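You operate a simulated robot arm through the tools that you are given. There is no shell and no other tool. Be economical: measure what you need, move in short steps, check, and stop when the job is done.

Carry out the task below with a simulated two-armed robot. There is one attempt and no reset: what you move stays moved.

## Task
On the top of the carton bench, fold the white cloth in half, so that its two long edges meet.

The check looks at the end state, three seconds after you hand in, the way a careful person would. Anything else that was tipped, shoved, dropped, spilled or broken makes it a failure. Flat cloth is picked up by pressing the open fingertips on it (5 to 10 N) and closing them slowly along it; thin cloth reads only 2 to 8 mm in the jaws.

## Robot
Two 7-joint arms with two-finger parallel grippers on one trunk, on a base that drives. Base frame: it is fixed to the floor where the robot stands at the start and does not move with it; the origin is under the middle of the robot, x ahead of it, y to its left, z up; the surface under the hand at the start is at about z = 860. Readings come in mm, rad, newtons and seconds.
The left shoulder is at the start at [80, 131, 947], the right one opposite. With the tool pointing down near the work surface each hand reaches from about 400 to 860 mm from the robot's upright axis, wherever it stands, measured 20 degrees to its own side. Places, roughly: top of the carton bench [500, 0, 900]. Payload 1.57 kg a hand.
The TCP of each hand is the grasp point between the finger pads, 30 mm short of the fingertips. In the tool frame z runs along the fingers and y along their closing line. Largest opening 110 mm; finger width 24, thickness 12; the body of the gripper, 48 by 112 mm, starts 78 mm behind the TCP.
Orientation is told as [roll, pitch, yaw] about the base's x, y, z axes, in that order, counted from this pose: with the fingers straight down and closing along the base's y, the tool's x points along the base's -x, its y along +y and its z along -z.

## Interface
- The arms move only by the tool arm_command. It takes "left_plan", "right_plan" or both (then of equal length, played together; a hand with none holds still); each is a list of rows, each an object of numbers (a shift or turn left out is 0, a gripper value left out holds the last): "dx", "dy", "dz": the shift along the base's x, y, z in mm; "wx", "wy", "wz": the turn, a rotation vector about the base's x, y, z in rad; "claw": the opening in per cent of the stroke, from 0 (shut) to 100 (fully open). In form: [{"dx": .., "dy": .., "dz": .., "wx": .., "wy": .., "wz": .., "claw": ..}, ...]. A call has 1 to 20 rows; each row shifts and turns the commanded pose from where the row before left it. Rows are played at 5 a second. More than 50 mm and 0.15 rad between two rows, or a gripper value outside its range, and nothing of the call is played. A pose out of reach is approached as far as the arm can. The call stops where the force on the tool passes 40 N (or 10 N more than at its start, if that is more) or the arm is blocked; 0.2 s more then pass. Each finger travels about 108 mm/s and halts on what it meets, pressing with about 38 N; the grip force reading is that of the motor and also rises with nothing between the fingers. The clock runs only during rows and for 0.2 s after the last one: add rows that do not move to give the fingers time. It gives the time, the measured TCP pose, the force on the tool (base axes), the opening and the grip force at its end, in the units of the frame above (readings bear some noise), with the torque about the TCP (base axes, N m) and any sound that the robot's microphone picked up.
- Cameras (640 x 400 px; columns grow to the right, rows downward): "scene" is now at [-53.3, -4.5, 1418.4]; the picture's right is [-0.05, -1.00, 0.00], its down [-0.58, 0.03, -0.82] and it looks along [0.82, -0.04, -0.58] (base axes); focal length 268 px, centre (320, 200). "left" rides on the left gripper at [70, -16, -141] in its tool frame; the picture's right is [0.23, 0.97, 0.00], its down [-0.86, 0.20, -0.48] and it looks along [-0.47, 0.11, 0.88] (tool axes); focal length 222 px, centre (320, 200). "right" rides on the right gripper at [70, 16, -141] in its tool frame; the picture's right is [-0.23, 0.97, 0.00], its down [-0.86, -0.20, -0.48] and it looks along [-0.47, -0.11, 0.88] (tool axes); focal length 222 px, centre (320, 200). There is no depth. A picture from a camera that has moved, and an enlarged one, comes with that camera's place and axes in the base frame and with its lens.
- get_image(camera): a new picture of that camera. The clock stands still meanwhile.
- roll_base(legs): drives the robot by 1 to 6 legs, each [ahead, left, turn to the left] in mm, mm and rad, along the robot's own axes; the way and the turn of a leg run together, so that a leg with both is an arc; at most 1500 mm and 3.142 rad a leg. The arms and the cameras ride along, it lands a little off, and it stops where it bumps. It gives what a move gives.
- pan_tilt(pan, tilt): turns the head with the scene camera to pan (to the left, within 1.902 rad either way) and tilt (down, from -0.506 to 1.204), counted from straight ahead of the robot. It gives what a move gives.
- zoom(camera, box): a new picture of the part [left, top, right, bottom] of that camera's present view, enlarged. The clock stands still meanwhile.
- close_job(): hands the job in; it is judged then, once.

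Go step by step. Nothing tells you exact positions but the pictures and the camera data: compare them with the known pose of the tool, close in by small moves and look again before you grip or let go. The budget is 120 turns and 92 pictures, counting those below and the enlarged ones. Unless the task says otherwise, let go and move clear before handing in, and close with one line.

The tools are called by a JSON object that holds its "name" and its "arguments". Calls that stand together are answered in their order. arm_command: Moves the arms, as the interface text tells. Its arguments: {"type":"object","properties":{"left_plan":{"type":"array","items":{"type":"object","properties":{"dx":{"type":"number"},"dy":{"type":"number"},"dz":{"type":"number"},"wx":{"type":"number"},"wy":{"type":"number"},"wz":{"type":"number"},"claw":{"type":"number"}}}},"right_plan":{"type":"array","items":{"type":"object","properties":{"dx":{"type":"number"},"dy":{"type":"number"},"dz":{"type":"number"},"wx":{"type":"number"},"wy":{"type":"number"},"wz":{"type":"number"},"claw":{"type":"number"}}}}},"required":[]} The other tools are called the same way: roll_base (legs) drives the base; pan_tilt (pan, tilt) turns the head that bears the scene camera; get_image (camera) takes a picture; zoom (camera, box) takes an enlarged picture of a part of a camera's view; close_job () hands the job in.

At the start:

```text
t: 0.0
left_tool_pos: [617.0, 273.1, 1000.1]
left_ee_rot: [0.0, 0.001, 0.0]
left_ft_force: [0.2, -0.1, -0.2]
left_torque: [-0.01, -0.03, -0.01]
left_opening: 110.0
left_gripper_force: 0.0
right_tool_pos: [609.2, -195.3, 1083.2]
right_ee_rot: [0.0, -0.002, 0.0]
right_ft_force: [1.7, 0.3, -0.6]
right_torque: [0.01, 0.01, 0.0]
right_opening: 110.0
right_gripper_force: 0.1
robot x, y, heading: [1.0, 1.2, -0.0]
head pan, tilt: [-0.047, 0.614]
```

scene: 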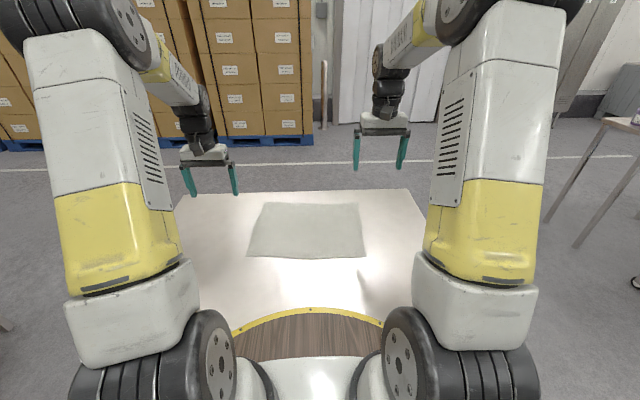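
right: 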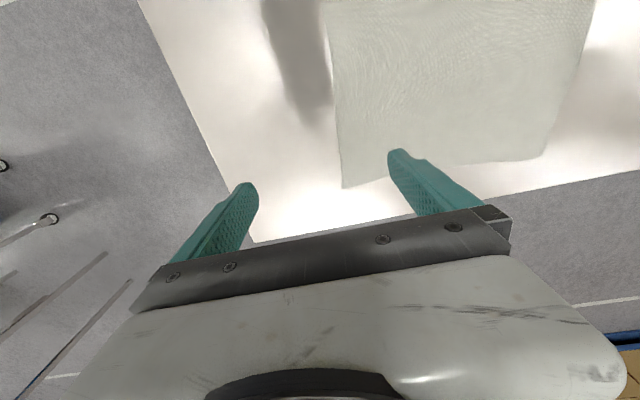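
left: 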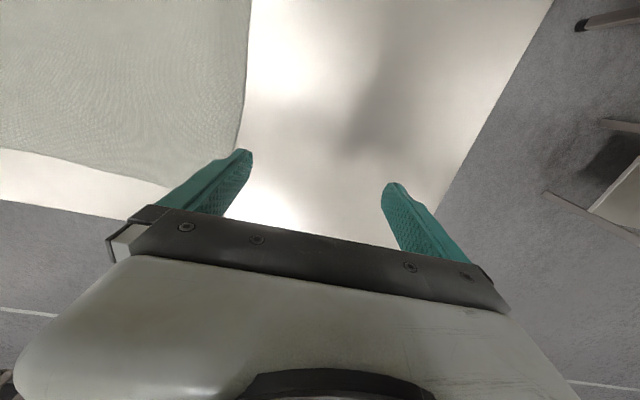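

The white cloth lies on the carton bench between the hands. I'll zoom in to measure its corners.

{"name": "zoom", "arguments": {"camera": "scene", "box": [220, 180, 400, 292]}}

```text
3.56 times, centred on (310, 236) of scene
camera zoom: at [-53.3, -4.5, 1418.4], right [-0.05, -1.0, 0.0], down [-0.58, 0.03, -0.82], along [0.82, -0.04, -0.58], focal length 952 px, centre (356, 72)
```

zoom: 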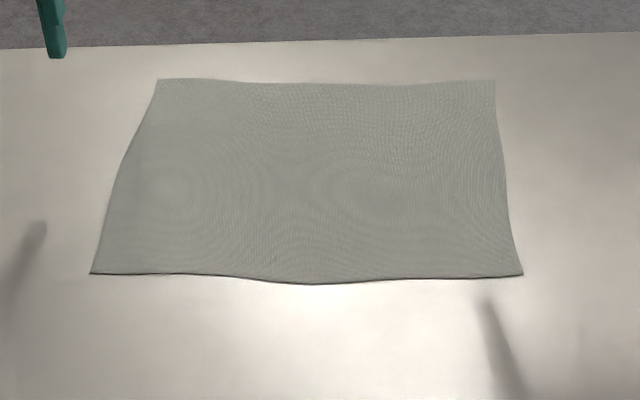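

Taking the surface as z≈860, the cloth measures about 340 (y) by 258 (x). The far long edge runs from (732,155) to (715,-181), the near one from (474,177) to (457,-159). I plan to bring the far edge over onto the near one with both hands, so first I'll hover them over the far corners.

{"name": "arm_command", "arguments": {"left_plan": [{"dx": 28, "dy": -36, "dz": -10, "claw": 34}, {"dx": 28, "dy": -36, "dz": -10}, {"dx": 28, "dy": -36, "dz": -15}, {"dx": 29, "dy": -35, "dz": -15}, {}], "right_plan": [{"dx": 26, "dy": 10, "dz": -33, "claw": 34}, {"dx": 26, "dy": 10, "dz": -33}, {"dx": 27, "dy": 10, "dz": -33}, {"dx": 27, "dy": 9, "dz": -34}, {}]}}

{"name": "get_image", "arguments": {"camera": "left"}}

{"name": "get_image", "arguments": {"camera": "right"}}

{"name": "get_image", "arguments": {"camera": "scene"}}

```text
t: 1.2
left_tool_pos: [730.6, 131.7, 952.2]
left_ee_rot: [0.001, 0.0, 0.001]
left_ft_force: [0.7, -0.5, -0.5]
left_torque: [0.0, -0.03, -0.01]
left_opening: 37.3
left_gripper_force: 0.0
right_tool_pos: [714.0, -157.6, 947.5]
right_ee_rot: [0.0, -0.002, 0.0]
right_ft_force: [0.7, 0.5, 1.1]
right_torque: [0.01, -0.03, -0.01]
right_opening: 37.6
right_gripper_force: 0.1
robot x, y, heading: [-1.1, 5.7, 0.0]
head pan, tilt: [-0.047, 0.614]
```

```text
87 pictures are left
camera left: at [660.0, 115.2, 1091.7], right [-0.23, 0.97, 0.0], down [0.86, 0.2, 0.48], along [0.47, 0.11, -0.88], focal length 222 px, centre (320, 200)
```

left: 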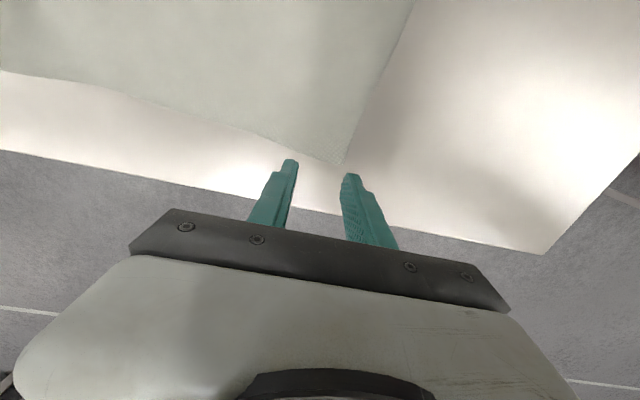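

```text
86 pictures are left
camera right: at [642.9, -141.0, 1089.3], right [0.23, 0.97, 0.0], down [0.85, -0.2, 0.48], along [0.47, -0.11, -0.88], focal length 222 px, centre (320, 200)
```

right: 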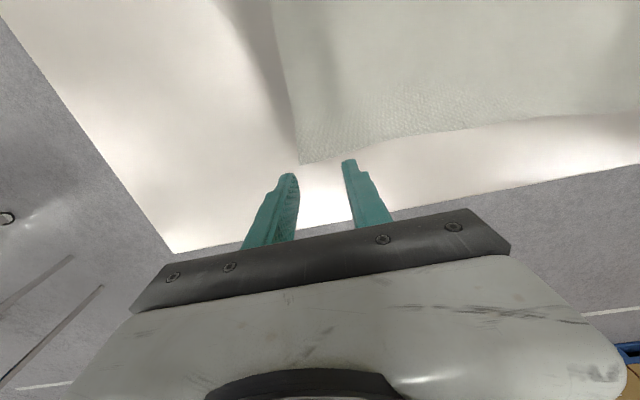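

```text
85 pictures are left
camera scene: at [-53.3, -4.5, 1418.4], right [-0.05, -1.0, 0.0], down [-0.58, 0.03, -0.82], along [0.82, -0.04, -0.58], focal length 268 px, centre (320, 200)
```

scene: 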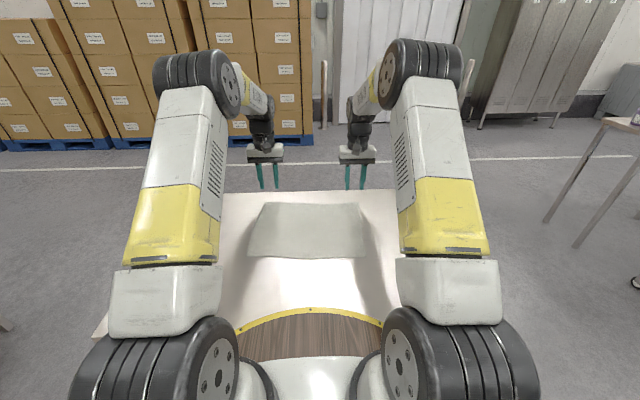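

The hand cameras agree with the scene: surface ≈858, far corners at (735,152) and (717,-180). I'll lower both hands until they are just above contact.

{"name": "arm_command", "arguments": {"left_plan": [{"dx": -5, "dz": -20}, {"dz": -20}, {"dz": -10}, {"dz": -6}, {}], "right_plan": [{"dx": -5, "dz": -20}, {"dz": -20}, {"dz": -8}, {"dz": -4}, {}]}}

{"name": "get_image", "arguments": {"camera": "left"}}

{"name": "get_image", "arguments": {"camera": "right"}}

```text
t: 2.4
left_tool_pos: [724.5, 129.9, 895.1]
left_ee_rot: [0.001, -0.001, 0.0]
left_ft_force: [0.1, 0.5, 0.1]
left_torque: [-0.03, -0.03, 0.03]
left_opening: 37.3
left_gripper_force: 0.1
right_tool_pos: [710.1, -156.0, 898.1]
right_ee_rot: [0.0, -0.001, 0.0]
right_ft_force: [1.2, 0.2, -0.3]
right_torque: [0.0, -0.02, 0.0]
right_opening: 37.5
right_gripper_force: 0.1
robot x, y, heading: [-0.6, -0.6, -0.002]
head pan, tilt: [-0.047, 0.614]
```

```text
84 pictures are left
camera left: at [654.8, 114.5, 1035.3], right [-0.23, 0.97, 0.0], down [0.86, 0.2, 0.48], along [0.47, 0.11, -0.88], focal length 222 px, centre (320, 200)
```

left: 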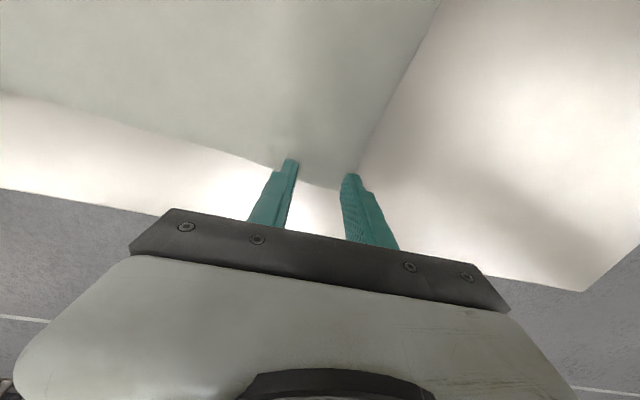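

```text
83 pictures are left
camera right: at [638.5, -140.6, 1039.5], right [0.23, 0.97, 0.0], down [0.85, -0.2, 0.48], along [0.47, -0.11, -0.88], focal length 222 px, centre (320, 200)
```

right: 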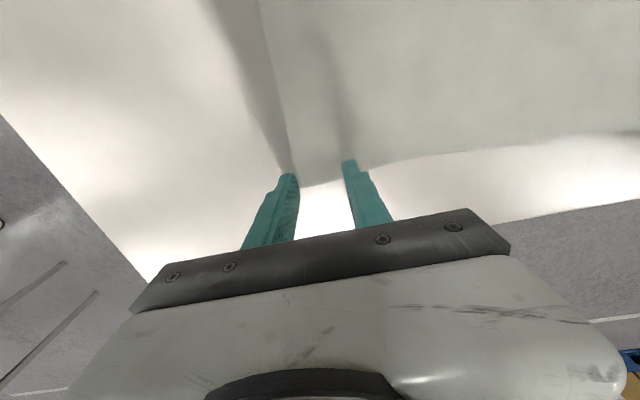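

The outer fingers hang just off the cloth corners. I'll shift both hands 13 mm inward and come down to contact in small steps.

{"name": "arm_command", "arguments": {"left_plan": [{"dy": -13}, {"dz": -2}, {"dz": -2}, {"dz": -1}, {}], "right_plan": [{"dy": 13}, {"dz": -4}, {"dz": -2}, {"dz": -2}, {}]}}

```text
t: 3.6
left_tool_pos: [724.9, 117.3, 891.0]
left_ee_rot: [0.0, -0.002, 0.0]
left_ft_force: [-2.5, -1.9, 23.0]
left_torque: [0.07, 0.24, 0.01]
left_opening: 37.5
left_gripper_force: 0.0
right_tool_pos: [710.1, -144.4, 891.2]
right_ee_rot: [0.0, -0.004, 0.0]
right_ft_force: [1.1, -0.2, 15.2]
right_torque: [-0.02, 0.06, 0.01]
right_opening: 37.3
right_gripper_force: 0.0
robot x, y, heading: [0.5, 0.7, -0.003]
head pan, tilt: [-0.047, 0.614]
```

Contact at TCP z≈891, pressing a little too hard. I'll ease off towards 5–10 N and close slowly.

{"name": "arm_command", "arguments": {"left_plan": [{"dz": 0.8}, {}], "right_plan": [{"dz": 0.5}, {}]}}

```text
t: 4.2
left_tool_pos: [725.7, 116.4, 892.0]
left_ee_rot: [0.001, -0.004, -0.001]
left_ft_force: [2.0, -2.3, 20.7]
left_torque: [-0.03, 0.09, -0.01]
left_opening: 37.4
left_gripper_force: 0.1
right_tool_pos: [709.7, -143.8, 890.7]
right_ee_rot: [0.0, -0.002, -0.001]
right_ft_force: [3.5, -1.7, 21.0]
right_torque: [-0.06, 0.0, 0.04]
right_opening: 37.5
right_gripper_force: 0.0
robot x, y, heading: [-1.3, 4.2, 0.002]
head pan, tilt: [-0.047, 0.614]
```

{"name": "arm_command", "arguments": {"left_plan": [{"dz": 1.2}, {}, {}], "right_plan": [{"dz": 1.2}, {}, {}]}}

```text
t: 5.0
left_tool_pos: [725.2, 117.5, 891.9]
left_ee_rot: [-0.001, 0.0, -0.001]
left_ft_force: [1.8, -1.2, 11.2]
left_torque: [-0.04, 0.02, 0.0]
left_opening: 37.4
left_gripper_force: 0.0
right_tool_pos: [709.7, -143.3, 891.7]
right_ee_rot: [0.0, -0.001, -0.003]
right_ft_force: [2.9, 0.2, 13.4]
right_torque: [-0.02, -0.05, 0.0]
right_opening: 37.5
right_gripper_force: 0.0
robot x, y, heading: [1.3, -0.8, -0.001]
head pan, tilt: [-0.047, 0.614]
```

Both are near 10 N after a further small relief. I'll now close slowly along the cloth.

{"name": "arm_command", "arguments": {"left_plan": [{"dz": 0.3, "claw": 31}, {"claw": 28}, {"claw": 25}, {"claw": 22}, {"claw": 19}, {"claw": 16}, {"claw": 13}, {"claw": 10}, {"claw": 7}, {"claw": 4}, {"claw": 2}, {"claw": 0}, {}, {}], "right_plan": [{"dz": 0.5, "claw": 31}, {"claw": 28}, {"claw": 25}, {"claw": 22}, {"claw": 19}, {"claw": 16}, {"claw": 13}, {"claw": 10}, {"claw": 7}, {"claw": 4}, {"claw": 2}, {"claw": 0}, {}, {}]}}

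{"name": "get_image", "arguments": {"camera": "left"}}

{"name": "get_image", "arguments": {"camera": "right"}}

```text
t: 8.0
left_tool_pos: [726.9, 118.4, 892.3]
left_ee_rot: [0.0, 0.001, -0.001]
left_ft_force: [-0.6, 0.8, 0.4]
left_torque: [0.01, 0.02, 0.0]
left_opening: 0.2
left_gripper_force: 21.5
right_tool_pos: [709.3, -144.9, 893.3]
right_ee_rot: [0.0, -0.001, 0.0]
right_ft_force: [-0.5, 0.2, 4.1]
right_torque: [0.04, 0.08, -0.01]
right_opening: 1.8
right_gripper_force: 23.1
robot x, y, heading: [-1.4, 1.6, 0.001]
head pan, tilt: [-0.047, 0.614]
```

```text
82 pictures are left
camera left: at [655.3, 102.0, 1032.6], right [-0.23, 0.97, 0.0], down [0.86, 0.2, 0.48], along [0.47, 0.11, -0.88], focal length 222 px, centre (320, 200)
```

left: 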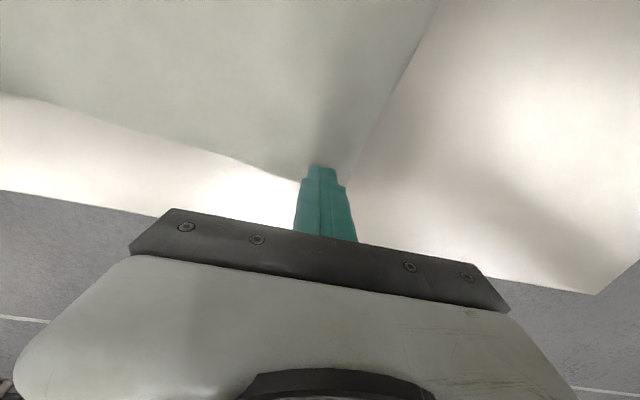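

```text
81 pictures are left
camera right: at [637.9, -128.2, 1033.5], right [0.23, 0.97, 0.0], down [0.85, -0.2, 0.48], along [0.47, -0.11, -0.88], focal length 222 px, centre (320, 200)
```

right: 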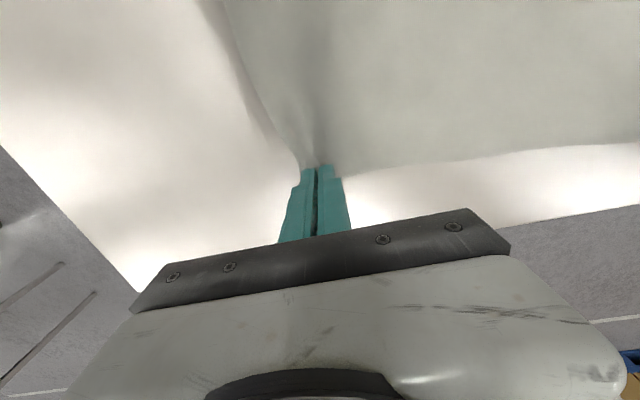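

The right hand seems to hold a pinch (1.8 mm), but the left slipped (0.2 mm). I'll re-open the left slightly above the cloth and try again.

{"name": "arm_command", "arguments": {"left_plan": [{"dz": 6}, {"claw": 36}, {}, {}, {}]}}

{"name": "zoom", "arguments": {"camera": "left", "box": [220, 100, 420, 225]}}

{"name": "zoom", "arguments": {"camera": "scene", "box": [220, 150, 400, 262]}}

```text
t: 9.2
left_tool_pos: [726.1, 116.7, 898.8]
left_ee_rot: [0.0, 0.0, 0.001]
left_ft_force: [-0.2, 0.1, 0.5]
left_torque: [-0.01, -0.03, 0.03]
left_opening: 39.6
left_gripper_force: 0.1
right_tool_pos: [708.7, -144.0, 891.6]
right_ee_rot: [-0.001, -0.002, 0.001]
right_ft_force: [0.0, -0.3, 5.0]
right_torque: [0.07, 0.06, 0.0]
right_opening: 1.9
right_gripper_force: 23.1
robot x, y, heading: [0.2, 1.8, -0.0]
head pan, tilt: [-0.047, 0.614]
```

```text
3.20 times, centred on (320, 162) of left
camera zoom: at [655.5, 101.7, 1038.8], right [-0.23, 0.97, 0.0], down [0.86, 0.2, 0.48], along [0.47, 0.11, -0.88], focal length 711 px, centre (320, 320)
```

zoom: 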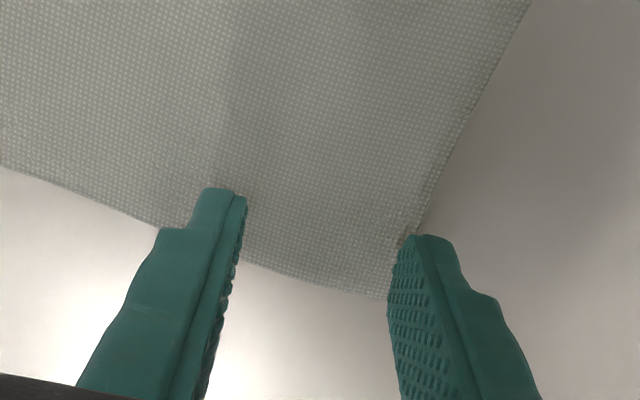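

```text
3.56 times, centred on (310, 206) of scene
camera zoom: at [-53.4, -4.4, 1418.4], right [-0.05, -1.0, 0.0], down [-0.58, 0.03, -0.82], along [0.82, -0.04, -0.58], focal length 952 px, centre (356, 179)
```

zoom: 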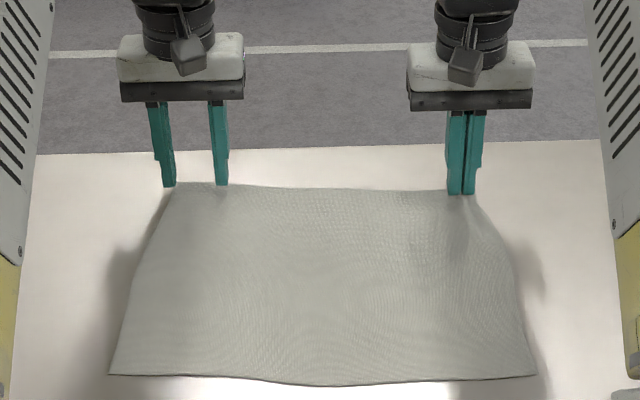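

The left far corner is now around y≈141, so the outer finger was off the cloth. I'll shift the left hand 14 mm inward and 5 mm back, then press again.

{"name": "arm_command", "arguments": {"left_plan": [{"dy": -14, "dx": -5}, {"dz": -4}, {"dz": -2}, {"dz": -1}, {}, {}]}}

```text
t: 10.6
left_tool_pos: [720.8, 103.1, 891.5]
left_ee_rot: [-0.001, -0.001, 0.0]
left_ft_force: [0.6, -0.5, 2.5]
left_torque: [0.02, -0.04, 0.02]
left_opening: 39.3
left_gripper_force: 0.1
right_tool_pos: [709.9, -144.6, 891.2]
right_ee_rot: [0.0, -0.001, 0.0]
right_ft_force: [-0.5, 0.9, 4.5]
right_torque: [0.05, 0.02, -0.02]
right_opening: 1.9
right_gripper_force: 23.4
robot x, y, heading: [-1.8, 0.5, -0.0]
head pan, tilt: [-0.047, 0.614]
```

{"name": "arm_command", "arguments": {"left_plan": [{"dz": -1}, {}, {"claw": 33}, {"claw": 30}, {"claw": 27}, {"claw": 24}, {"claw": 21}, {"claw": 18}, {"dz": -0.3, "claw": 15}, {"claw": 12}, {"dz": -0.3, "claw": 9}, {"claw": 6}, {"claw": 3}, {"claw": 0}, {}, {}]}}

{"name": "zoom", "arguments": {"camera": "left", "box": [220, 100, 420, 225]}}

```text
t: 14.0
left_tool_pos: [721.3, 103.4, 892.4]
left_ee_rot: [0.001, -0.003, -0.002]
left_ft_force: [-0.3, 0.4, 35.5]
left_torque: [-0.01, -0.03, -0.06]
left_opening: 2.1
left_gripper_force: 22.8
right_tool_pos: [708.2, -145.3, 892.9]
right_ee_rot: [-0.001, -0.001, 0.002]
right_ft_force: [0.7, 1.5, 0.3]
right_torque: [0.06, -0.03, -0.04]
right_opening: 1.9
right_gripper_force: 23.4
robot x, y, heading: [-0.8, -0.0, 0.002]
head pan, tilt: [-0.047, 0.614]
```

```text
3.20 times, centred on (320, 162) of left
camera zoom: at [650.0, 87.9, 1031.5], right [-0.23, 0.97, 0.0], down [0.85, 0.2, 0.48], along [0.47, 0.11, -0.88], focal length 711 px, centre (320, 320)
```

zoom: 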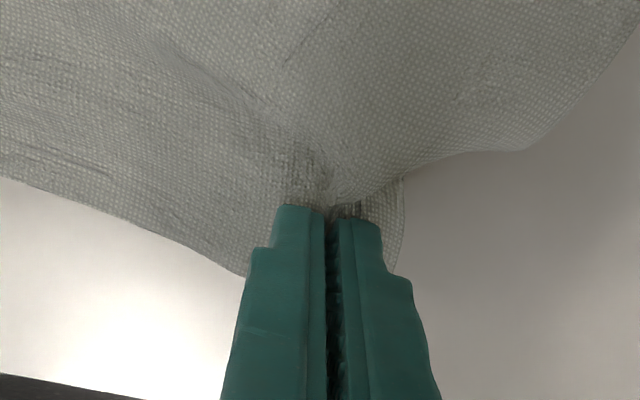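

Both hands now hold a pinch (about 2 mm each). I'll lift both 30 mm and check.

{"name": "arm_command", "arguments": {"left_plan": [{"dz": 6}, {"dz": 8}, {"dz": 8}, {"dz": 8}, {}], "right_plan": [{"dz": 6}, {"dz": 8}, {"dz": 8}, {"dz": 8}, {}]}}

{"name": "get_image", "arguments": {"camera": "scene"}}

{"name": "get_image", "arguments": {"camera": "left"}}

{"name": "get_image", "arguments": {"camera": "right"}}

```text
t: 15.2
left_tool_pos: [720.3, 103.0, 921.2]
left_ee_rot: [0.0, 0.002, 0.001]
left_ft_force: [0.3, 0.1, 0.2]
left_torque: [0.0, -0.03, -0.04]
left_opening: 1.5
left_gripper_force: 24.5
right_tool_pos: [708.6, -145.2, 922.9]
right_ee_rot: [0.0, 0.0, 0.0]
right_ft_force: [-0.8, -0.3, 0.1]
right_torque: [0.02, 0.01, -0.01]
right_opening: 1.7
right_gripper_force: 23.5
robot x, y, heading: [-1.4, 2.9, 0.003]
head pan, tilt: [-0.047, 0.614]
```

```text
77 pictures are left
camera scene: at [-53.2, -4.5, 1418.4], right [-0.05, -1.0, 0.0], down [-0.58, 0.03, -0.82], along [0.82, -0.04, -0.58], focal length 268 px, centre (320, 200)
```

scene: 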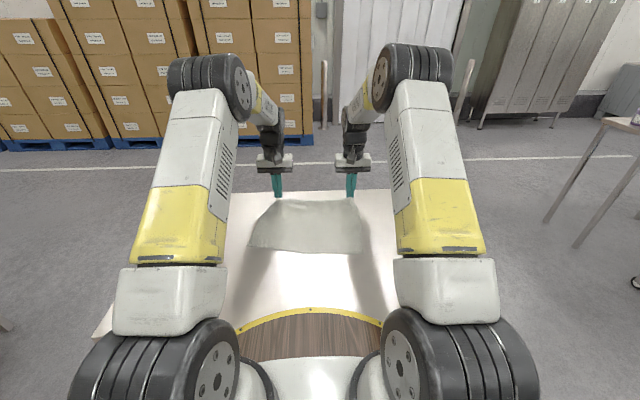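

```text
76 pictures are left
camera left: at [650.3, 87.5, 1060.2], right [-0.23, 0.97, 0.0], down [0.86, 0.2, 0.48], along [0.47, 0.11, -0.88], focal length 222 px, centre (320, 200)
```

left: 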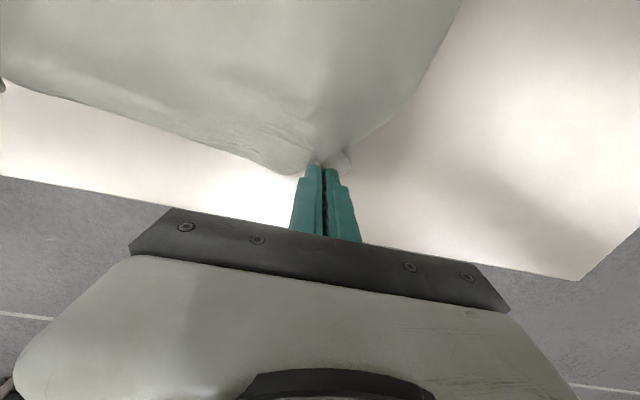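

```text
75 pictures are left
camera right: at [637.9, -127.8, 1063.7], right [0.23, 0.97, 0.0], down [0.85, -0.2, 0.48], along [0.47, -0.11, -0.88], focal length 222 px, centre (320, 200)
```

right: 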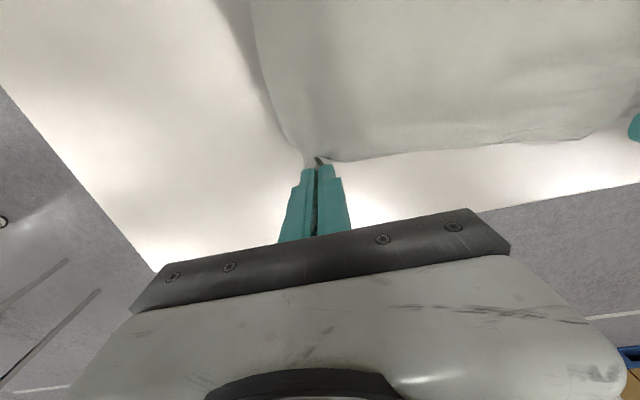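

Both corners lift cleanly and hang from the grips. I'll carry them up and over in an arc while pitching the hands forward, first half.

{"name": "arm_command", "arguments": {"left_plan": [{"dx": -14, "dy": 1, "dz": 23, "wy": -0.075}, {"dx": -14, "dy": 1, "dz": 20, "wy": -0.075}, {"dx": -18, "dy": 1, "dz": 17, "wy": -0.075}, {"dx": -21, "dy": 1, "dz": 15, "wy": -0.075}, {"dx": -23, "dy": 1, "dz": 10, "wy": -0.075}, {"dx": -25, "dy": 1, "dz": 5, "wy": -0.075}, {"dx": -24, "dy": 1, "dz": 1, "wy": -0.075}, {}], "right_plan": [{"dx": -14, "dy": 1, "dz": 23, "wy": -0.075}, {"dx": -14, "dy": 1, "dz": 20, "wy": -0.075}, {"dx": -18, "dy": 1, "dz": 17, "wy": -0.075}, {"dx": -21, "dy": 1, "dz": 15, "wy": -0.075}, {"dx": -23, "dy": 1, "dz": 10, "wy": -0.075}, {"dx": -25, "dy": 1, "dz": 5, "wy": -0.075}, {"dx": -24, "dy": 1, "dz": 1, "wy": -0.075}, {}]}}

{"name": "get_image", "arguments": {"camera": "scene"}}

{"name": "get_image", "arguments": {"camera": "left"}}

```text
t: 17.0
left_tool_pos: [583.7, 110.9, 1012.1]
left_ee_rot: [-0.001, -0.527, 0.001]
left_ft_force: [0.4, 0.0, -0.6]
left_torque: [0.01, 0.03, 0.01]
left_opening: 1.8
left_gripper_force: 22.9
right_tool_pos: [569.4, -137.9, 1013.7]
right_ee_rot: [0.001, -0.529, -0.001]
right_ft_force: [-0.3, 0.9, -1.1]
right_torque: [0.02, -0.01, 0.01]
right_opening: 1.5
right_gripper_force: 23.6
robot x, y, heading: [3.5, -4.3, 0.001]
head pan, tilt: [-0.047, 0.614]
```

```text
74 pictures are left
camera scene: at [-53.4, -4.5, 1418.4], right [-0.05, -1.0, 0.0], down [-0.58, 0.03, -0.82], along [0.82, -0.04, -0.58], focal length 268 px, centre (320, 200)
```

scene: 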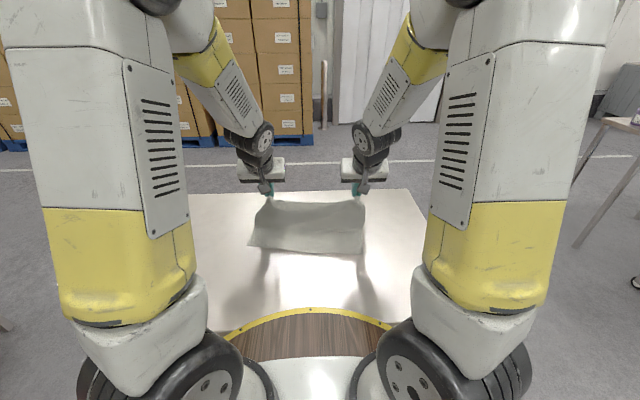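

```text
73 pictures are left
camera left: at [450.5, 94.8, 1098.3], right [-0.2, 0.97, -0.11], down [0.5, 0.2, 0.84], along [0.84, 0.11, -0.53], focal length 222 px, centre (320, 200)
```

left: 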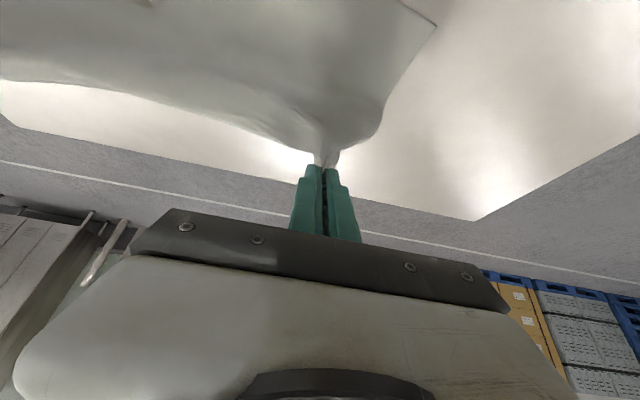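

The cloth is raised and the lower half appears anchored. I'll zoom in to check that the near edge hasn't moved before the second half.

{"name": "zoom", "arguments": {"camera": "scene", "box": [220, 180, 400, 292]}}

```text
3.56 times, centred on (310, 236) of scene
camera zoom: at [-53.4, -4.5, 1418.4], right [-0.05, -1.0, 0.0], down [-0.58, 0.03, -0.82], along [0.82, -0.04, -0.58], focal length 952 px, centre (356, 72)
```

zoom: 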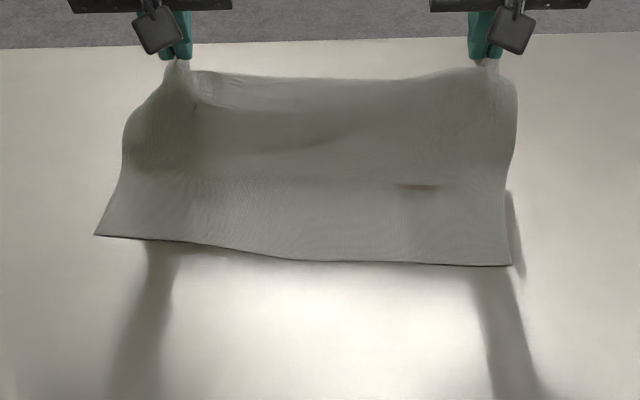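

The near edge has crept forward, so the near corners are now about (516,181) on the left and (467,-152) on the right. I'll retarget: the left grip should end near y≈143 and the right near -116, with fingertips about 30 mm above the surface.

{"name": "arm_command", "arguments": {"left_plan": [{"dx": -18, "dy": 3.6, "wy": -0.053}, {"dx": -17, "dy": 3.6, "dz": -4, "wy": -0.053}, {"dx": -14, "dy": 3.6, "dz": -9, "wy": -0.053}, {"dx": -11, "dy": 3.6, "dz": -13, "wy": -0.053}, {"dx": -9, "dy": 3.6, "dz": -17, "wy": -0.053}, {"dx": -8, "dy": 3.6, "dz": -20, "wy": -0.053}, {"dx": -5, "dy": 3.6, "dz": -21, "wy": -0.053}, {"dx": -4, "dy": 3.6, "dz": -21, "wy": -0.053}, {}], "right_plan": [{"dx": -20, "dy": 2.75, "wy": -0.053}, {"dx": -20, "dy": 2.75, "dz": -4, "wy": -0.053}, {"dx": -18, "dy": 2.75, "dz": -9, "wy": -0.053}, {"dx": -16, "dy": 2.75, "dz": -13, "wy": -0.053}, {"dx": -13, "dy": 2.75, "dz": -18, "wy": -0.053}, {"dx": -10, "dy": 2.75, "dz": -21, "wy": -0.053}, {"dx": -7, "dy": 2.75, "dz": -21, "wy": -0.053}, {"dx": -5, "dy": 2.75, "dz": -21, "wy": -0.053}, {}]}}

{"name": "zoom", "arguments": {"camera": "scene", "box": [200, 170, 420, 307]}}

{"name": "get_image", "arguments": {"camera": "left"}}

{"name": "get_image", "arguments": {"camera": "right"}}

```text
t: 18.5
left_tool_pos: [567.3, 121.0, 1003.9]
left_ee_rot: [-0.262, -0.958, 0.23]
left_ft_force: [-0.3, -0.1, -0.5]
left_torque: [0.0, -0.03, -0.02]
left_opening: 1.5
left_gripper_force: 23.5
left hand out of reach, approached as far as the arm can: row 5, 6, 7
right_tool_pos: [561.4, -110.4, 1009.6]
right_ee_rot: [0.297, -0.937, -0.283]
right_ft_force: [-0.6, -0.6, -0.3]
right_torque: [0.01, 0.01, 0.04]
right_opening: 1.5
right_gripper_force: 23.5
right hand out of reach, approached as far as the arm can: row 4, 5, 6, 7
robot x, y, heading: [3.9, 0.0, 0.006]
head pan, tilt: [-0.047, 0.614]
stopped in row 7 (right hand): the arm was blocked; the commanded pose is now the measured one
```

```text
2.91 times, centred on (310, 238) of scene
camera zoom: at [-53.6, -4.6, 1418.4], right [-0.05, -1.0, 0.0], down [-0.58, 0.03, -0.82], along [0.82, -0.04, -0.58], focal length 779 px, centre (349, 88)
```

zoom: 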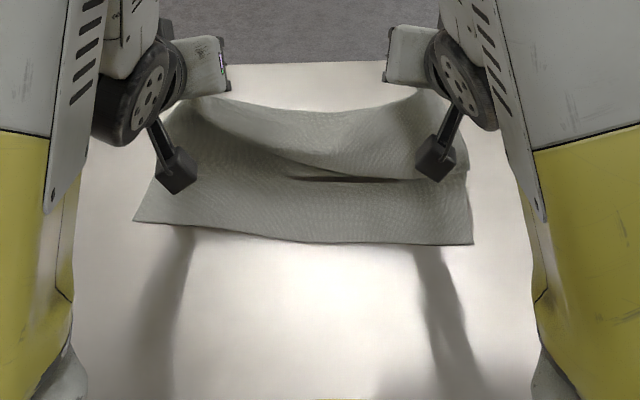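

```text
70 pictures are left
camera left: at [410.3, 107.0, 1026.3], right [-0.14, 0.93, -0.33], down [0.08, 0.34, 0.94], along [0.99, 0.11, -0.12], focal length 222 px, centre (320, 200)
```

left: 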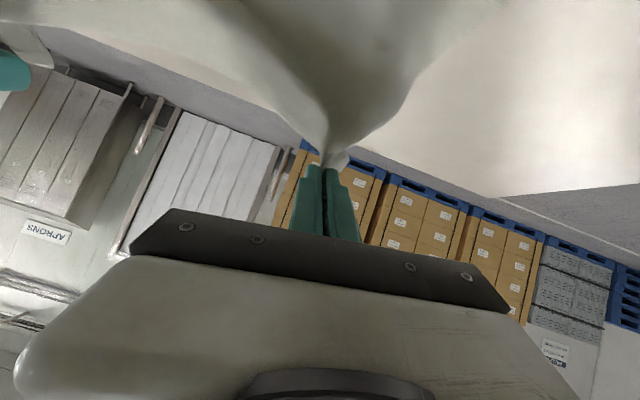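

```text
69 pictures are left
camera right: at [405.7, -92.4, 1035.2], right [0.17, 0.92, 0.35], down [0.09, -0.37, 0.93], along [0.98, -0.12, -0.14], focal length 222 px, centre (320, 200)
```

right: 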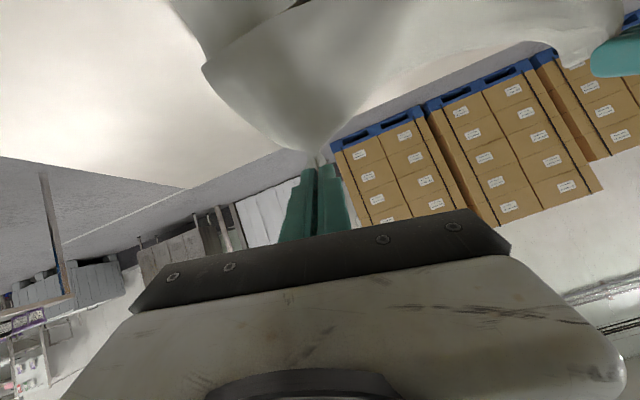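

The tilt hit the reach limit because the wrists are too close to the shoulders. I'll straighten the twist, reduce the pitch and extend the hands slightly forward and lower, leaving slack. Then I'll drive the base back, which carries the edge towards the near side with the arms extended.

{"name": "arm_command", "arguments": {"left_plan": [{"dx": 6, "dy": 3, "wx": 0.074, "wz": -0.008}, {"dx": 6, "dy": 3, "wx": 0.073, "wz": -0.008}, {"dx": 8, "dy": 3, "dz": -6, "wy": 0.09}, {"dx": 10, "dy": 3, "dz": -11, "wy": 0.09}, {"dx": 10, "dy": 3, "dz": -11, "wy": 0.09}, {"dx": 10, "dy": 2, "dz": -11, "wy": 0.09}, {"dx": 10, "dy": 2, "dz": -11}, {}], "right_plan": [{"dx": 6, "wx": -0.085, "wz": 0.022}, {"dx": 6, "wx": -0.085, "wz": 0.022}, {"dx": 8, "dz": -6, "wy": 0.09}, {"dx": 10, "dz": -11, "wy": 0.09}, {"dx": 10, "dz": -11, "wy": 0.09}, {"dx": 5, "dz": -12, "wy": 0.09}, {"dx": 0, "dz": -14}, {}]}}

{"name": "zoom", "arguments": {"camera": "scene", "box": [200, 170, 420, 307]}}

```text
t: 20.3
left_tool_pos: [628.6, 140.3, 952.5]
left_ee_rot: [-0.004, -0.612, 0.0]
left_ft_force: [-0.4, 0.0, 0.2]
left_torque: [-0.03, 0.01, -0.02]
left_opening: 1.8
left_gripper_force: 23.7
right_tool_pos: [608.8, -108.8, 953.7]
right_ee_rot: [0.01, -0.599, 0.0]
right_ft_force: [0.6, 0.3, -0.7]
right_torque: [0.04, -0.03, -0.02]
right_opening: 1.9
right_gripper_force: 24.4
robot x, y, heading: [0.7, 0.7, -0.006]
head pan, tilt: [-0.047, 0.614]
```

```text
2.91 times, centred on (310, 238) of scene
camera zoom: at [-53.4, -4.5, 1418.4], right [-0.05, -1.0, 0.0], down [-0.58, 0.03, -0.82], along [0.82, -0.04, -0.58], focal length 779 px, centre (349, 88)
```

zoom: 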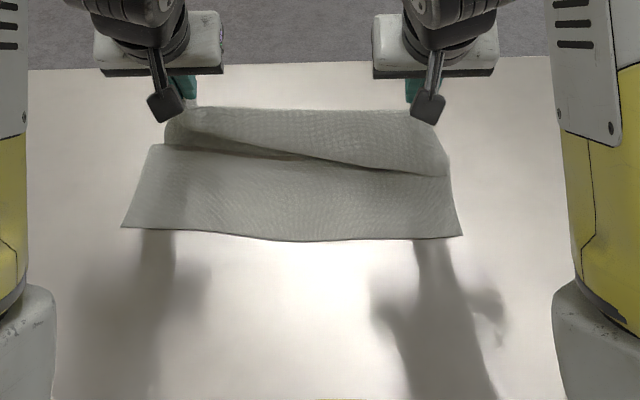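

Both hands are straight again with pitch about -0.6, and the loop has slack. Now I'll drive the base back 110 mm to carry the edge over, and check.

{"name": "arm_command", "arguments": {"left_plan": [{"dz": -8, "dy": 4}, {"dz": -7, "dy": 4}, {}], "right_plan": [{"dz": -8}, {"dz": -7}, {}]}}

{"name": "roll_base", "arguments": {"legs": [[-110, 0, 0]]}}

{"name": "zoom", "arguments": {"camera": "scene", "box": [180, 150, 440, 312]}}

```text
t: 21.1
left_tool_pos: [626.5, 147.6, 937.3]
left_ee_rot: [-0.004, -0.614, -0.001]
left_ft_force: [-0.8, -4.3, -0.5]
left_torque: [-0.17, -0.02, -0.01]
left_opening: 1.8
left_gripper_force: 23.1
right_tool_pos: [608.0, -109.3, 939.1]
right_ee_rot: [0.008, -0.602, 0.0]
right_ft_force: [0.1, 3.7, -0.8]
right_torque: [0.08, -0.02, -0.06]
right_opening: 1.8
right_gripper_force: 23.7
robot x, y, heading: [1.0, 2.9, -0.004]
head pan, tilt: [-0.047, 0.614]
```

```text
t: 22.3
left_tool_pos: [516.2, 148.4, 938.2]
left_ee_rot: [-0.003, -0.614, 0.002]
left_ft_force: [-0.3, -4.6, -0.4]
left_torque: [-0.16, 0.01, -0.03]
left_opening: 2.0
left_gripper_force: 23.6
right_tool_pos: [494.8, -109.2, 939.0]
right_ee_rot: [0.008, -0.601, 0.0]
right_ft_force: [0.4, 4.4, -0.5]
right_torque: [0.1, 0.0, -0.03]
right_opening: 1.8
right_gripper_force: 23.7
robot x, y, heading: [-109.4, -1.1, 0.002]
head pan, tilt: [-0.047, 0.614]
```

```text
2.46 times, centred on (310, 231) of scene
camera zoom: at [-164.9, -4.5, 1418.4], right [-0.05, -1.0, 0.0], down [-0.58, 0.03, -0.82], along [0.82, -0.04, -0.58], focal length 659 px, centre (345, 124)
```

zoom: 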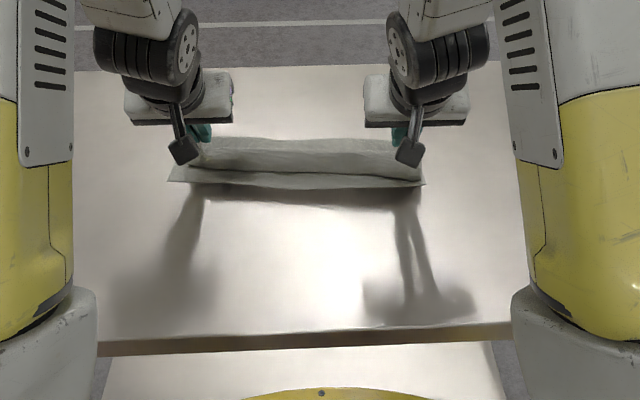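

The edge is now carried over almost above the near edge, whose corners are about (505,194) and (484,-139). I'll pitch the hands further forward and lower towards it, stopping about 12 mm above the surface.

{"name": "arm_command", "arguments": {"left_plan": [{"dx": -5, "dy": 1, "dz": -5, "wy": -0.066}, {"dx": -5, "dy": 1, "dz": -5, "wy": -0.066}, {"dx": -5, "dy": 1, "dz": -7, "wy": -0.066}, {"dx": -4, "dy": 1, "dz": -9, "wy": -0.066}, {"dx": -4, "dy": 1, "dz": -9, "wy": -0.066}, {"dx": -4, "dy": 1, "dz": -9, "wy": -0.066}, {}], "right_plan": [{"dx": -5, "dy": 1.3, "dz": -5, "wy": -0.066}, {"dx": -5, "dy": 1.3, "dz": -5, "wy": -0.066}, {"dx": -5, "dy": 1.3, "dz": -7, "wy": -0.066}, {"dx": -5, "dy": 1.3, "dz": -9, "wy": -0.066}, {"dx": -4, "dy": 1.3, "dz": -9, "wy": -0.066}, {"dx": -4, "dy": 1.3, "dz": -9, "wy": -0.066}, {}]}}

{"name": "zoom", "arguments": {"camera": "scene", "box": [220, 170, 380, 270]}}

{"name": "get_image", "arguments": {"camera": "left"}}

{"name": "get_image", "arguments": {"camera": "right"}}

```text
t: 23.9
left_tool_pos: [489.7, 154.3, 896.0]
left_ee_rot: [-0.003, -1.013, 0.002]
left_ft_force: [1.6, -2.9, 9.2]
left_torque: [-0.1, -0.11, -0.08]
left_opening: 1.8
left_gripper_force: 23.3
right_tool_pos: [467.6, -102.0, 894.6]
right_ee_rot: [0.008, -0.997, -0.001]
right_ft_force: [0.9, 3.3, 3.1]
right_torque: [0.06, -0.07, 0.0]
right_opening: 1.8
right_gripper_force: 23.6
robot x, y, heading: [-110.5, 0.2, -0.001]
head pan, tilt: [-0.047, 0.614]
```

```text
4.00 times, centred on (300, 220) of scene
camera zoom: at [-165.3, -4.6, 1418.4], right [-0.05, -1.0, 0.0], down [-0.58, 0.03, -0.82], along [0.82, -0.04, -0.58], focal length 1071 px, centre (400, 120)
```

zoom: 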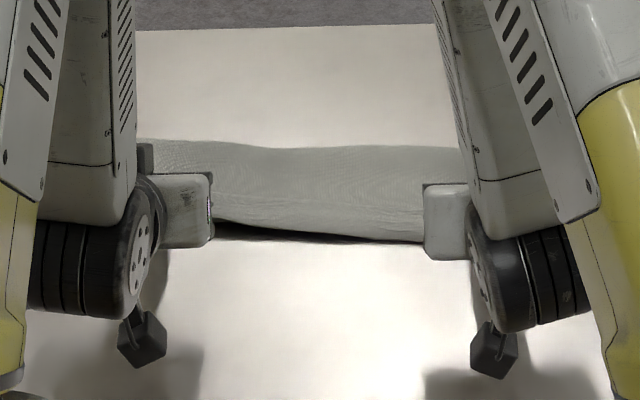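

```text
65 pictures are left
camera left: at [332.0, 139.2, 909.7], right [-0.12, 0.97, -0.19], down [0.05, 0.2, 0.98], along [0.99, 0.11, -0.07], focal length 222 px, centre (320, 200)
```

left: 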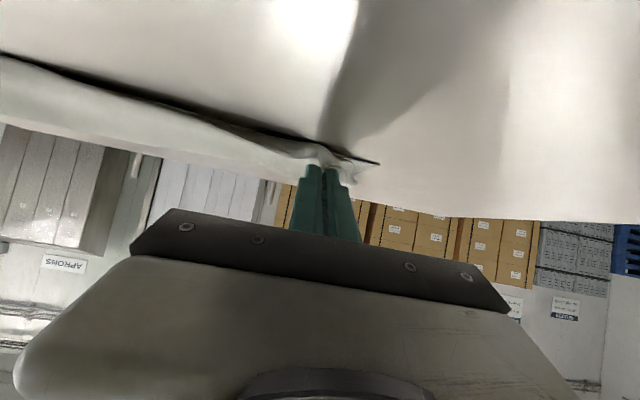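

```text
64 pictures are left
camera right: at [309.7, -86.1, 913.3], right [0.12, 0.97, 0.2], down [0.06, -0.2, 0.98], along [0.99, -0.1, -0.08], focal length 222 px, centre (320, 200)
```

right: 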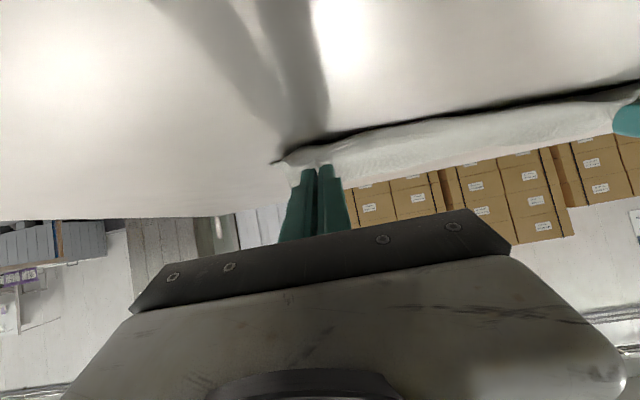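

Both hands are down at the near edge (light contact), with the top layer lying just over the bottom edge. I'll open slowly while in contact, to spread the pinches back out.

{"name": "arm_command", "arguments": {"left_plan": [{"claw": 4}, {"claw": 8}, {"claw": 12}, {"claw": 16}, {"claw": 20}, {"claw": 24}, {"claw": 28}, {"claw": 32}, {}, {}], "right_plan": [{"dz": -1, "claw": 4}, {"dz": -1, "claw": 8}, {"claw": 12}, {"claw": 16}, {"claw": 20}, {"claw": 24}, {"claw": 28}, {"claw": 32}, {}, {}]}}

{"name": "get_image", "arguments": {"camera": "left"}}

{"name": "get_image", "arguments": {"camera": "right"}}

```text
t: 26.1
left_tool_pos: [488.1, 154.0, 894.7]
left_ee_rot: [-0.002, -1.011, 0.002]
left_ft_force: [0.0, 1.3, -1.2]
left_torque: [0.02, 0.0, -0.01]
left_opening: 35.1
left_gripper_force: 0.1
right_tool_pos: [468.9, -102.4, 893.3]
right_ee_rot: [0.006, -0.998, -0.001]
right_ft_force: [-0.3, -0.7, -0.3]
right_torque: [0.04, -0.01, -0.02]
right_opening: 35.2
right_gripper_force: 0.1
robot x, y, heading: [-110.0, 0.4, -0.001]
head pan, tilt: [-0.047, 0.614]
```

```text
63 pictures are left
camera left: at [331.7, 139.3, 909.3], right [-0.12, 0.97, -0.19], down [0.05, 0.2, 0.98], along [0.99, 0.11, -0.07], focal length 222 px, centre (320, 200)
```

left: 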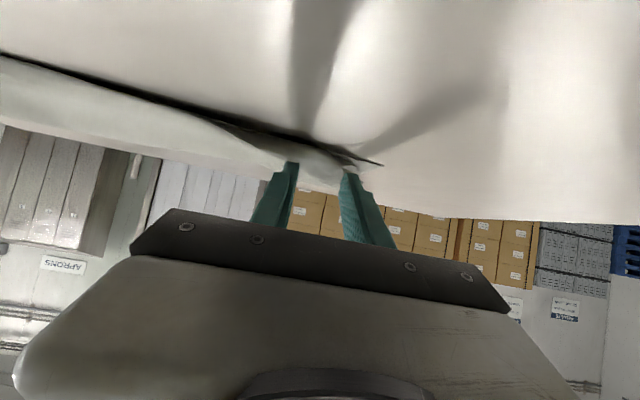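

```text
62 pictures are left
camera right: at [310.1, -86.5, 911.1], right [0.12, 0.97, 0.19], down [0.06, -0.2, 0.98], along [0.99, -0.1, -0.09], focal length 222 px, centre (320, 200)
```

right: 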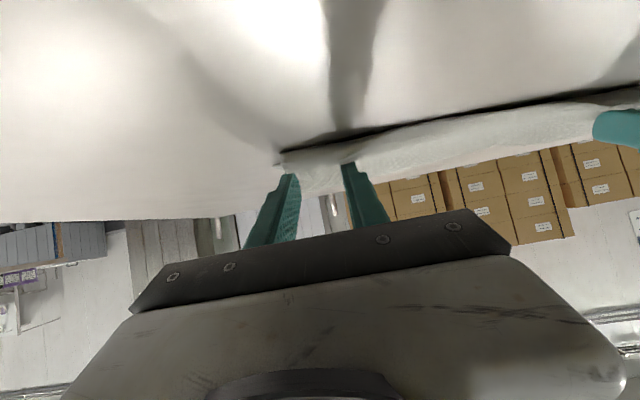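

The cloth is released. I'll back both hands out along the fingers, then up and outward for a clear view.

{"name": "arm_command", "arguments": {"left_plan": [{"dx": -10, "dz": 10}, {"dx": -12, "dz": 20}, {"dx": -10, "dz": 35, "wy": 0.1}, {"dy": 35, "dz": 35, "wy": 0.15}, {"dy": 45, "dz": 20, "wy": 0.15}, {"dy": 45, "wy": 0.15}, {"dy": 45, "wy": 0.15}, {}], "right_plan": [{"dx": -10, "dz": 10}, {"dx": -12, "dz": 20}, {"dx": -10, "dz": 35, "wy": 0.1}, {"dy": -35, "dz": 35, "wy": 0.15}, {"dy": -45, "dz": 20, "wy": 0.15}, {"dy": -45, "wy": 0.15}, {"dy": -45, "wy": 0.15}, {}]}}

{"name": "zoom", "arguments": {"camera": "scene", "box": [220, 170, 380, 270]}}

```text
t: 27.9
left_tool_pos: [457.0, 324.7, 1012.0]
left_ee_rot: [-0.003, -0.31, 0.0]
left_ft_force: [-0.6, 0.5, 0.4]
left_torque: [0.0, -0.03, 0.0]
left_opening: 35.2
left_gripper_force: 0.0
right_tool_pos: [442.8, -269.2, 1011.7]
right_ee_rot: [0.007, -0.297, 0.0]
right_ft_force: [0.6, 0.1, -0.3]
right_torque: [-0.01, -0.02, 0.01]
right_opening: 35.0
right_gripper_force: 0.1
right hand out of reach, approached as far as the arm can: row 2
robot x, y, heading: [-109.5, 0.4, 0.001]
head pan, tilt: [-0.047, 0.614]
```

```text
4.00 times, centred on (300, 220) of scene
camera zoom: at [-165.1, -4.5, 1418.4], right [-0.05, -1.0, 0.0], down [-0.58, 0.03, -0.82], along [0.82, -0.04, -0.58], focal length 1071 px, centre (400, 120)
```

zoom: 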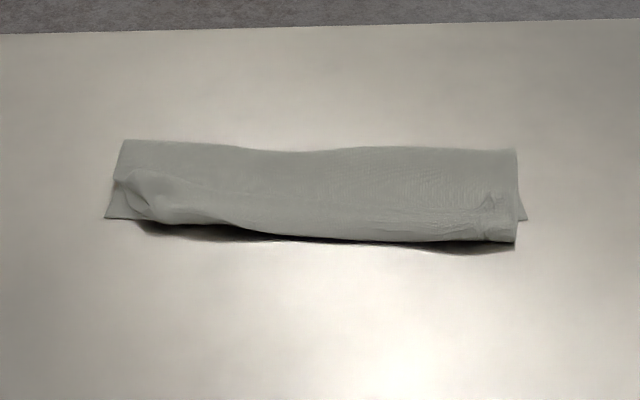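

The top layer lies over, but the left corner looks curled and the right one seems to overhang the bottom edge. I'll bring the hand cameras over both corners for a close look.

{"name": "arm_command", "arguments": {"left_plan": [{"dx": 23, "dy": -31, "dz": 5, "wy": 0.078}, {"dx": 23, "dy": -31, "dz": 5, "wy": 0.078}, {"dx": 23, "dy": -31, "wy": 0.078}, {"dx": 24, "dy": -31, "wy": 0.078}, {}], "right_plan": [{"dx": 24, "dy": 28, "dz": 5, "wy": 0.075}, {"dx": 24, "dy": 28, "dz": 5, "wy": 0.075}, {"dx": 24, "dy": 28, "wy": 0.075}, {"dx": 25, "dy": 28, "wy": 0.075}, {}]}}

{"name": "get_image", "arguments": {"camera": "left"}}

{"name": "get_image", "arguments": {"camera": "right"}}

```text
t: 29.1
left_tool_pos: [551.4, 199.4, 1022.1]
left_ee_rot: [-0.002, 0.001, 0.003]
left_ft_force: [0.7, -0.5, 1.5]
left_torque: [0.0, 0.01, 0.02]
left_opening: 35.3
left_gripper_force: 0.1
right_tool_pos: [540.5, -157.2, 1023.3]
right_ee_rot: [0.009, 0.002, -0.002]
right_ft_force: [1.1, -0.8, 0.6]
right_torque: [0.02, 0.0, -0.05]
right_opening: 35.5
right_gripper_force: 0.1
robot x, y, heading: [-112.4, -2.8, -0.001]
head pan, tilt: [-0.047, 0.614]
```

```text
60 pictures are left
camera left: at [481.0, 184.8, 1163.5], right [-0.23, 0.97, 0.0], down [0.86, 0.2, 0.48], along [0.46, 0.11, -0.88], focal length 222 px, centre (320, 200)
```

left: 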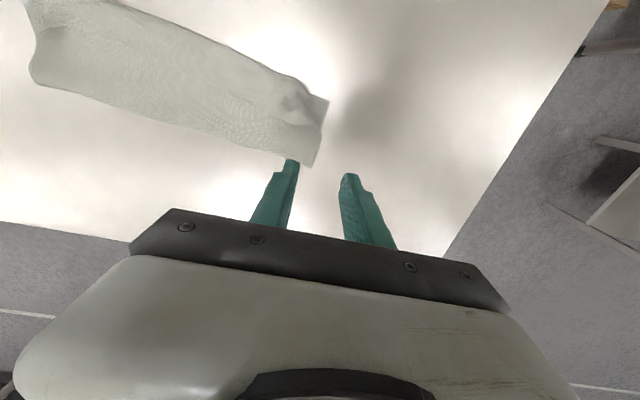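

```text
59 pictures are left
camera right: at [469.7, -142.4, 1164.8], right [0.23, 0.97, 0.01], down [0.86, -0.2, 0.47], along [0.46, -0.1, -0.88], focal length 222 px, centre (320, 200)
```

right: 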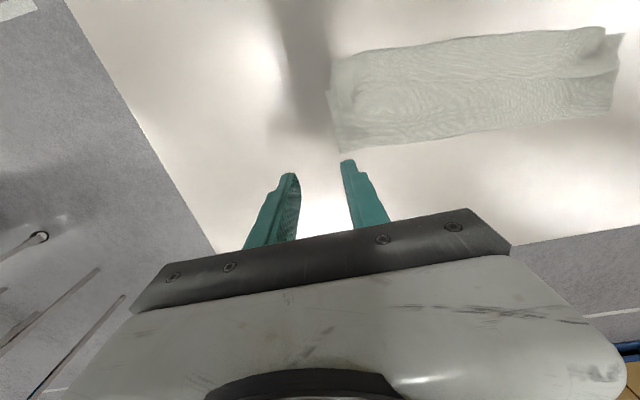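

{"name": "zoom", "arguments": {"camera": "left", "box": [200, 40, 360, 140]}}

{"name": "zoom", "arguments": {"camera": "right", "box": [310, 20, 470, 120]}}

{"name": "zoom", "arguments": {"camera": "left", "box": [0, 0, 160, 100]}}

```text
4.00 times, centred on (280, 90) of left
camera zoom: at [481.0, 184.8, 1163.5], right [-0.23, 0.97, 0.0], down [0.86, 0.2, 0.48], along [0.46, 0.11, -0.88], focal length 888 px, centre (480, 640)
```

zoom: 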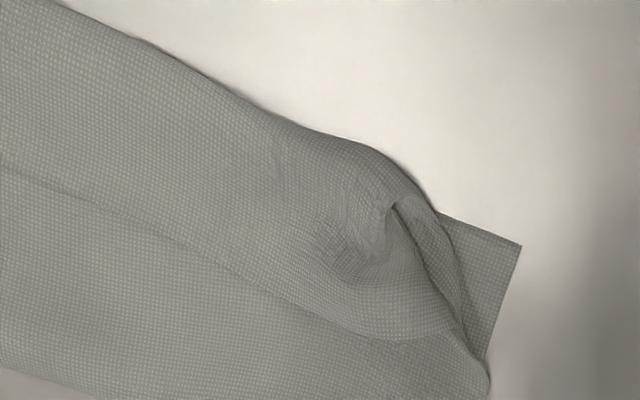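

```text
4.00 times, centred on (390, 70) of right
camera zoom: at [469.7, -142.4, 1164.8], right [0.23, 0.97, 0.01], down [0.86, -0.2, 0.47], along [0.46, -0.1, -0.88], focal length 888 px, centre (40, 720)
```

zoom: 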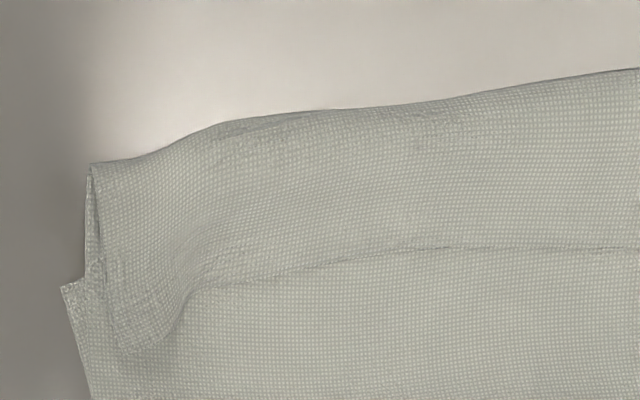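

```text
4.00 times, centred on (80, 50) of left
camera zoom: at [481.0, 184.8, 1163.5], right [-0.23, 0.97, 0.0], down [0.86, 0.2, 0.48], along [0.46, 0.11, -0.88], focal length 888 px, centre (1280, 800)
```

zoom: 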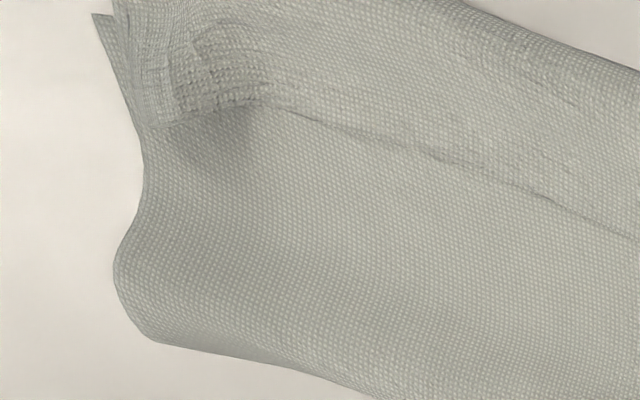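

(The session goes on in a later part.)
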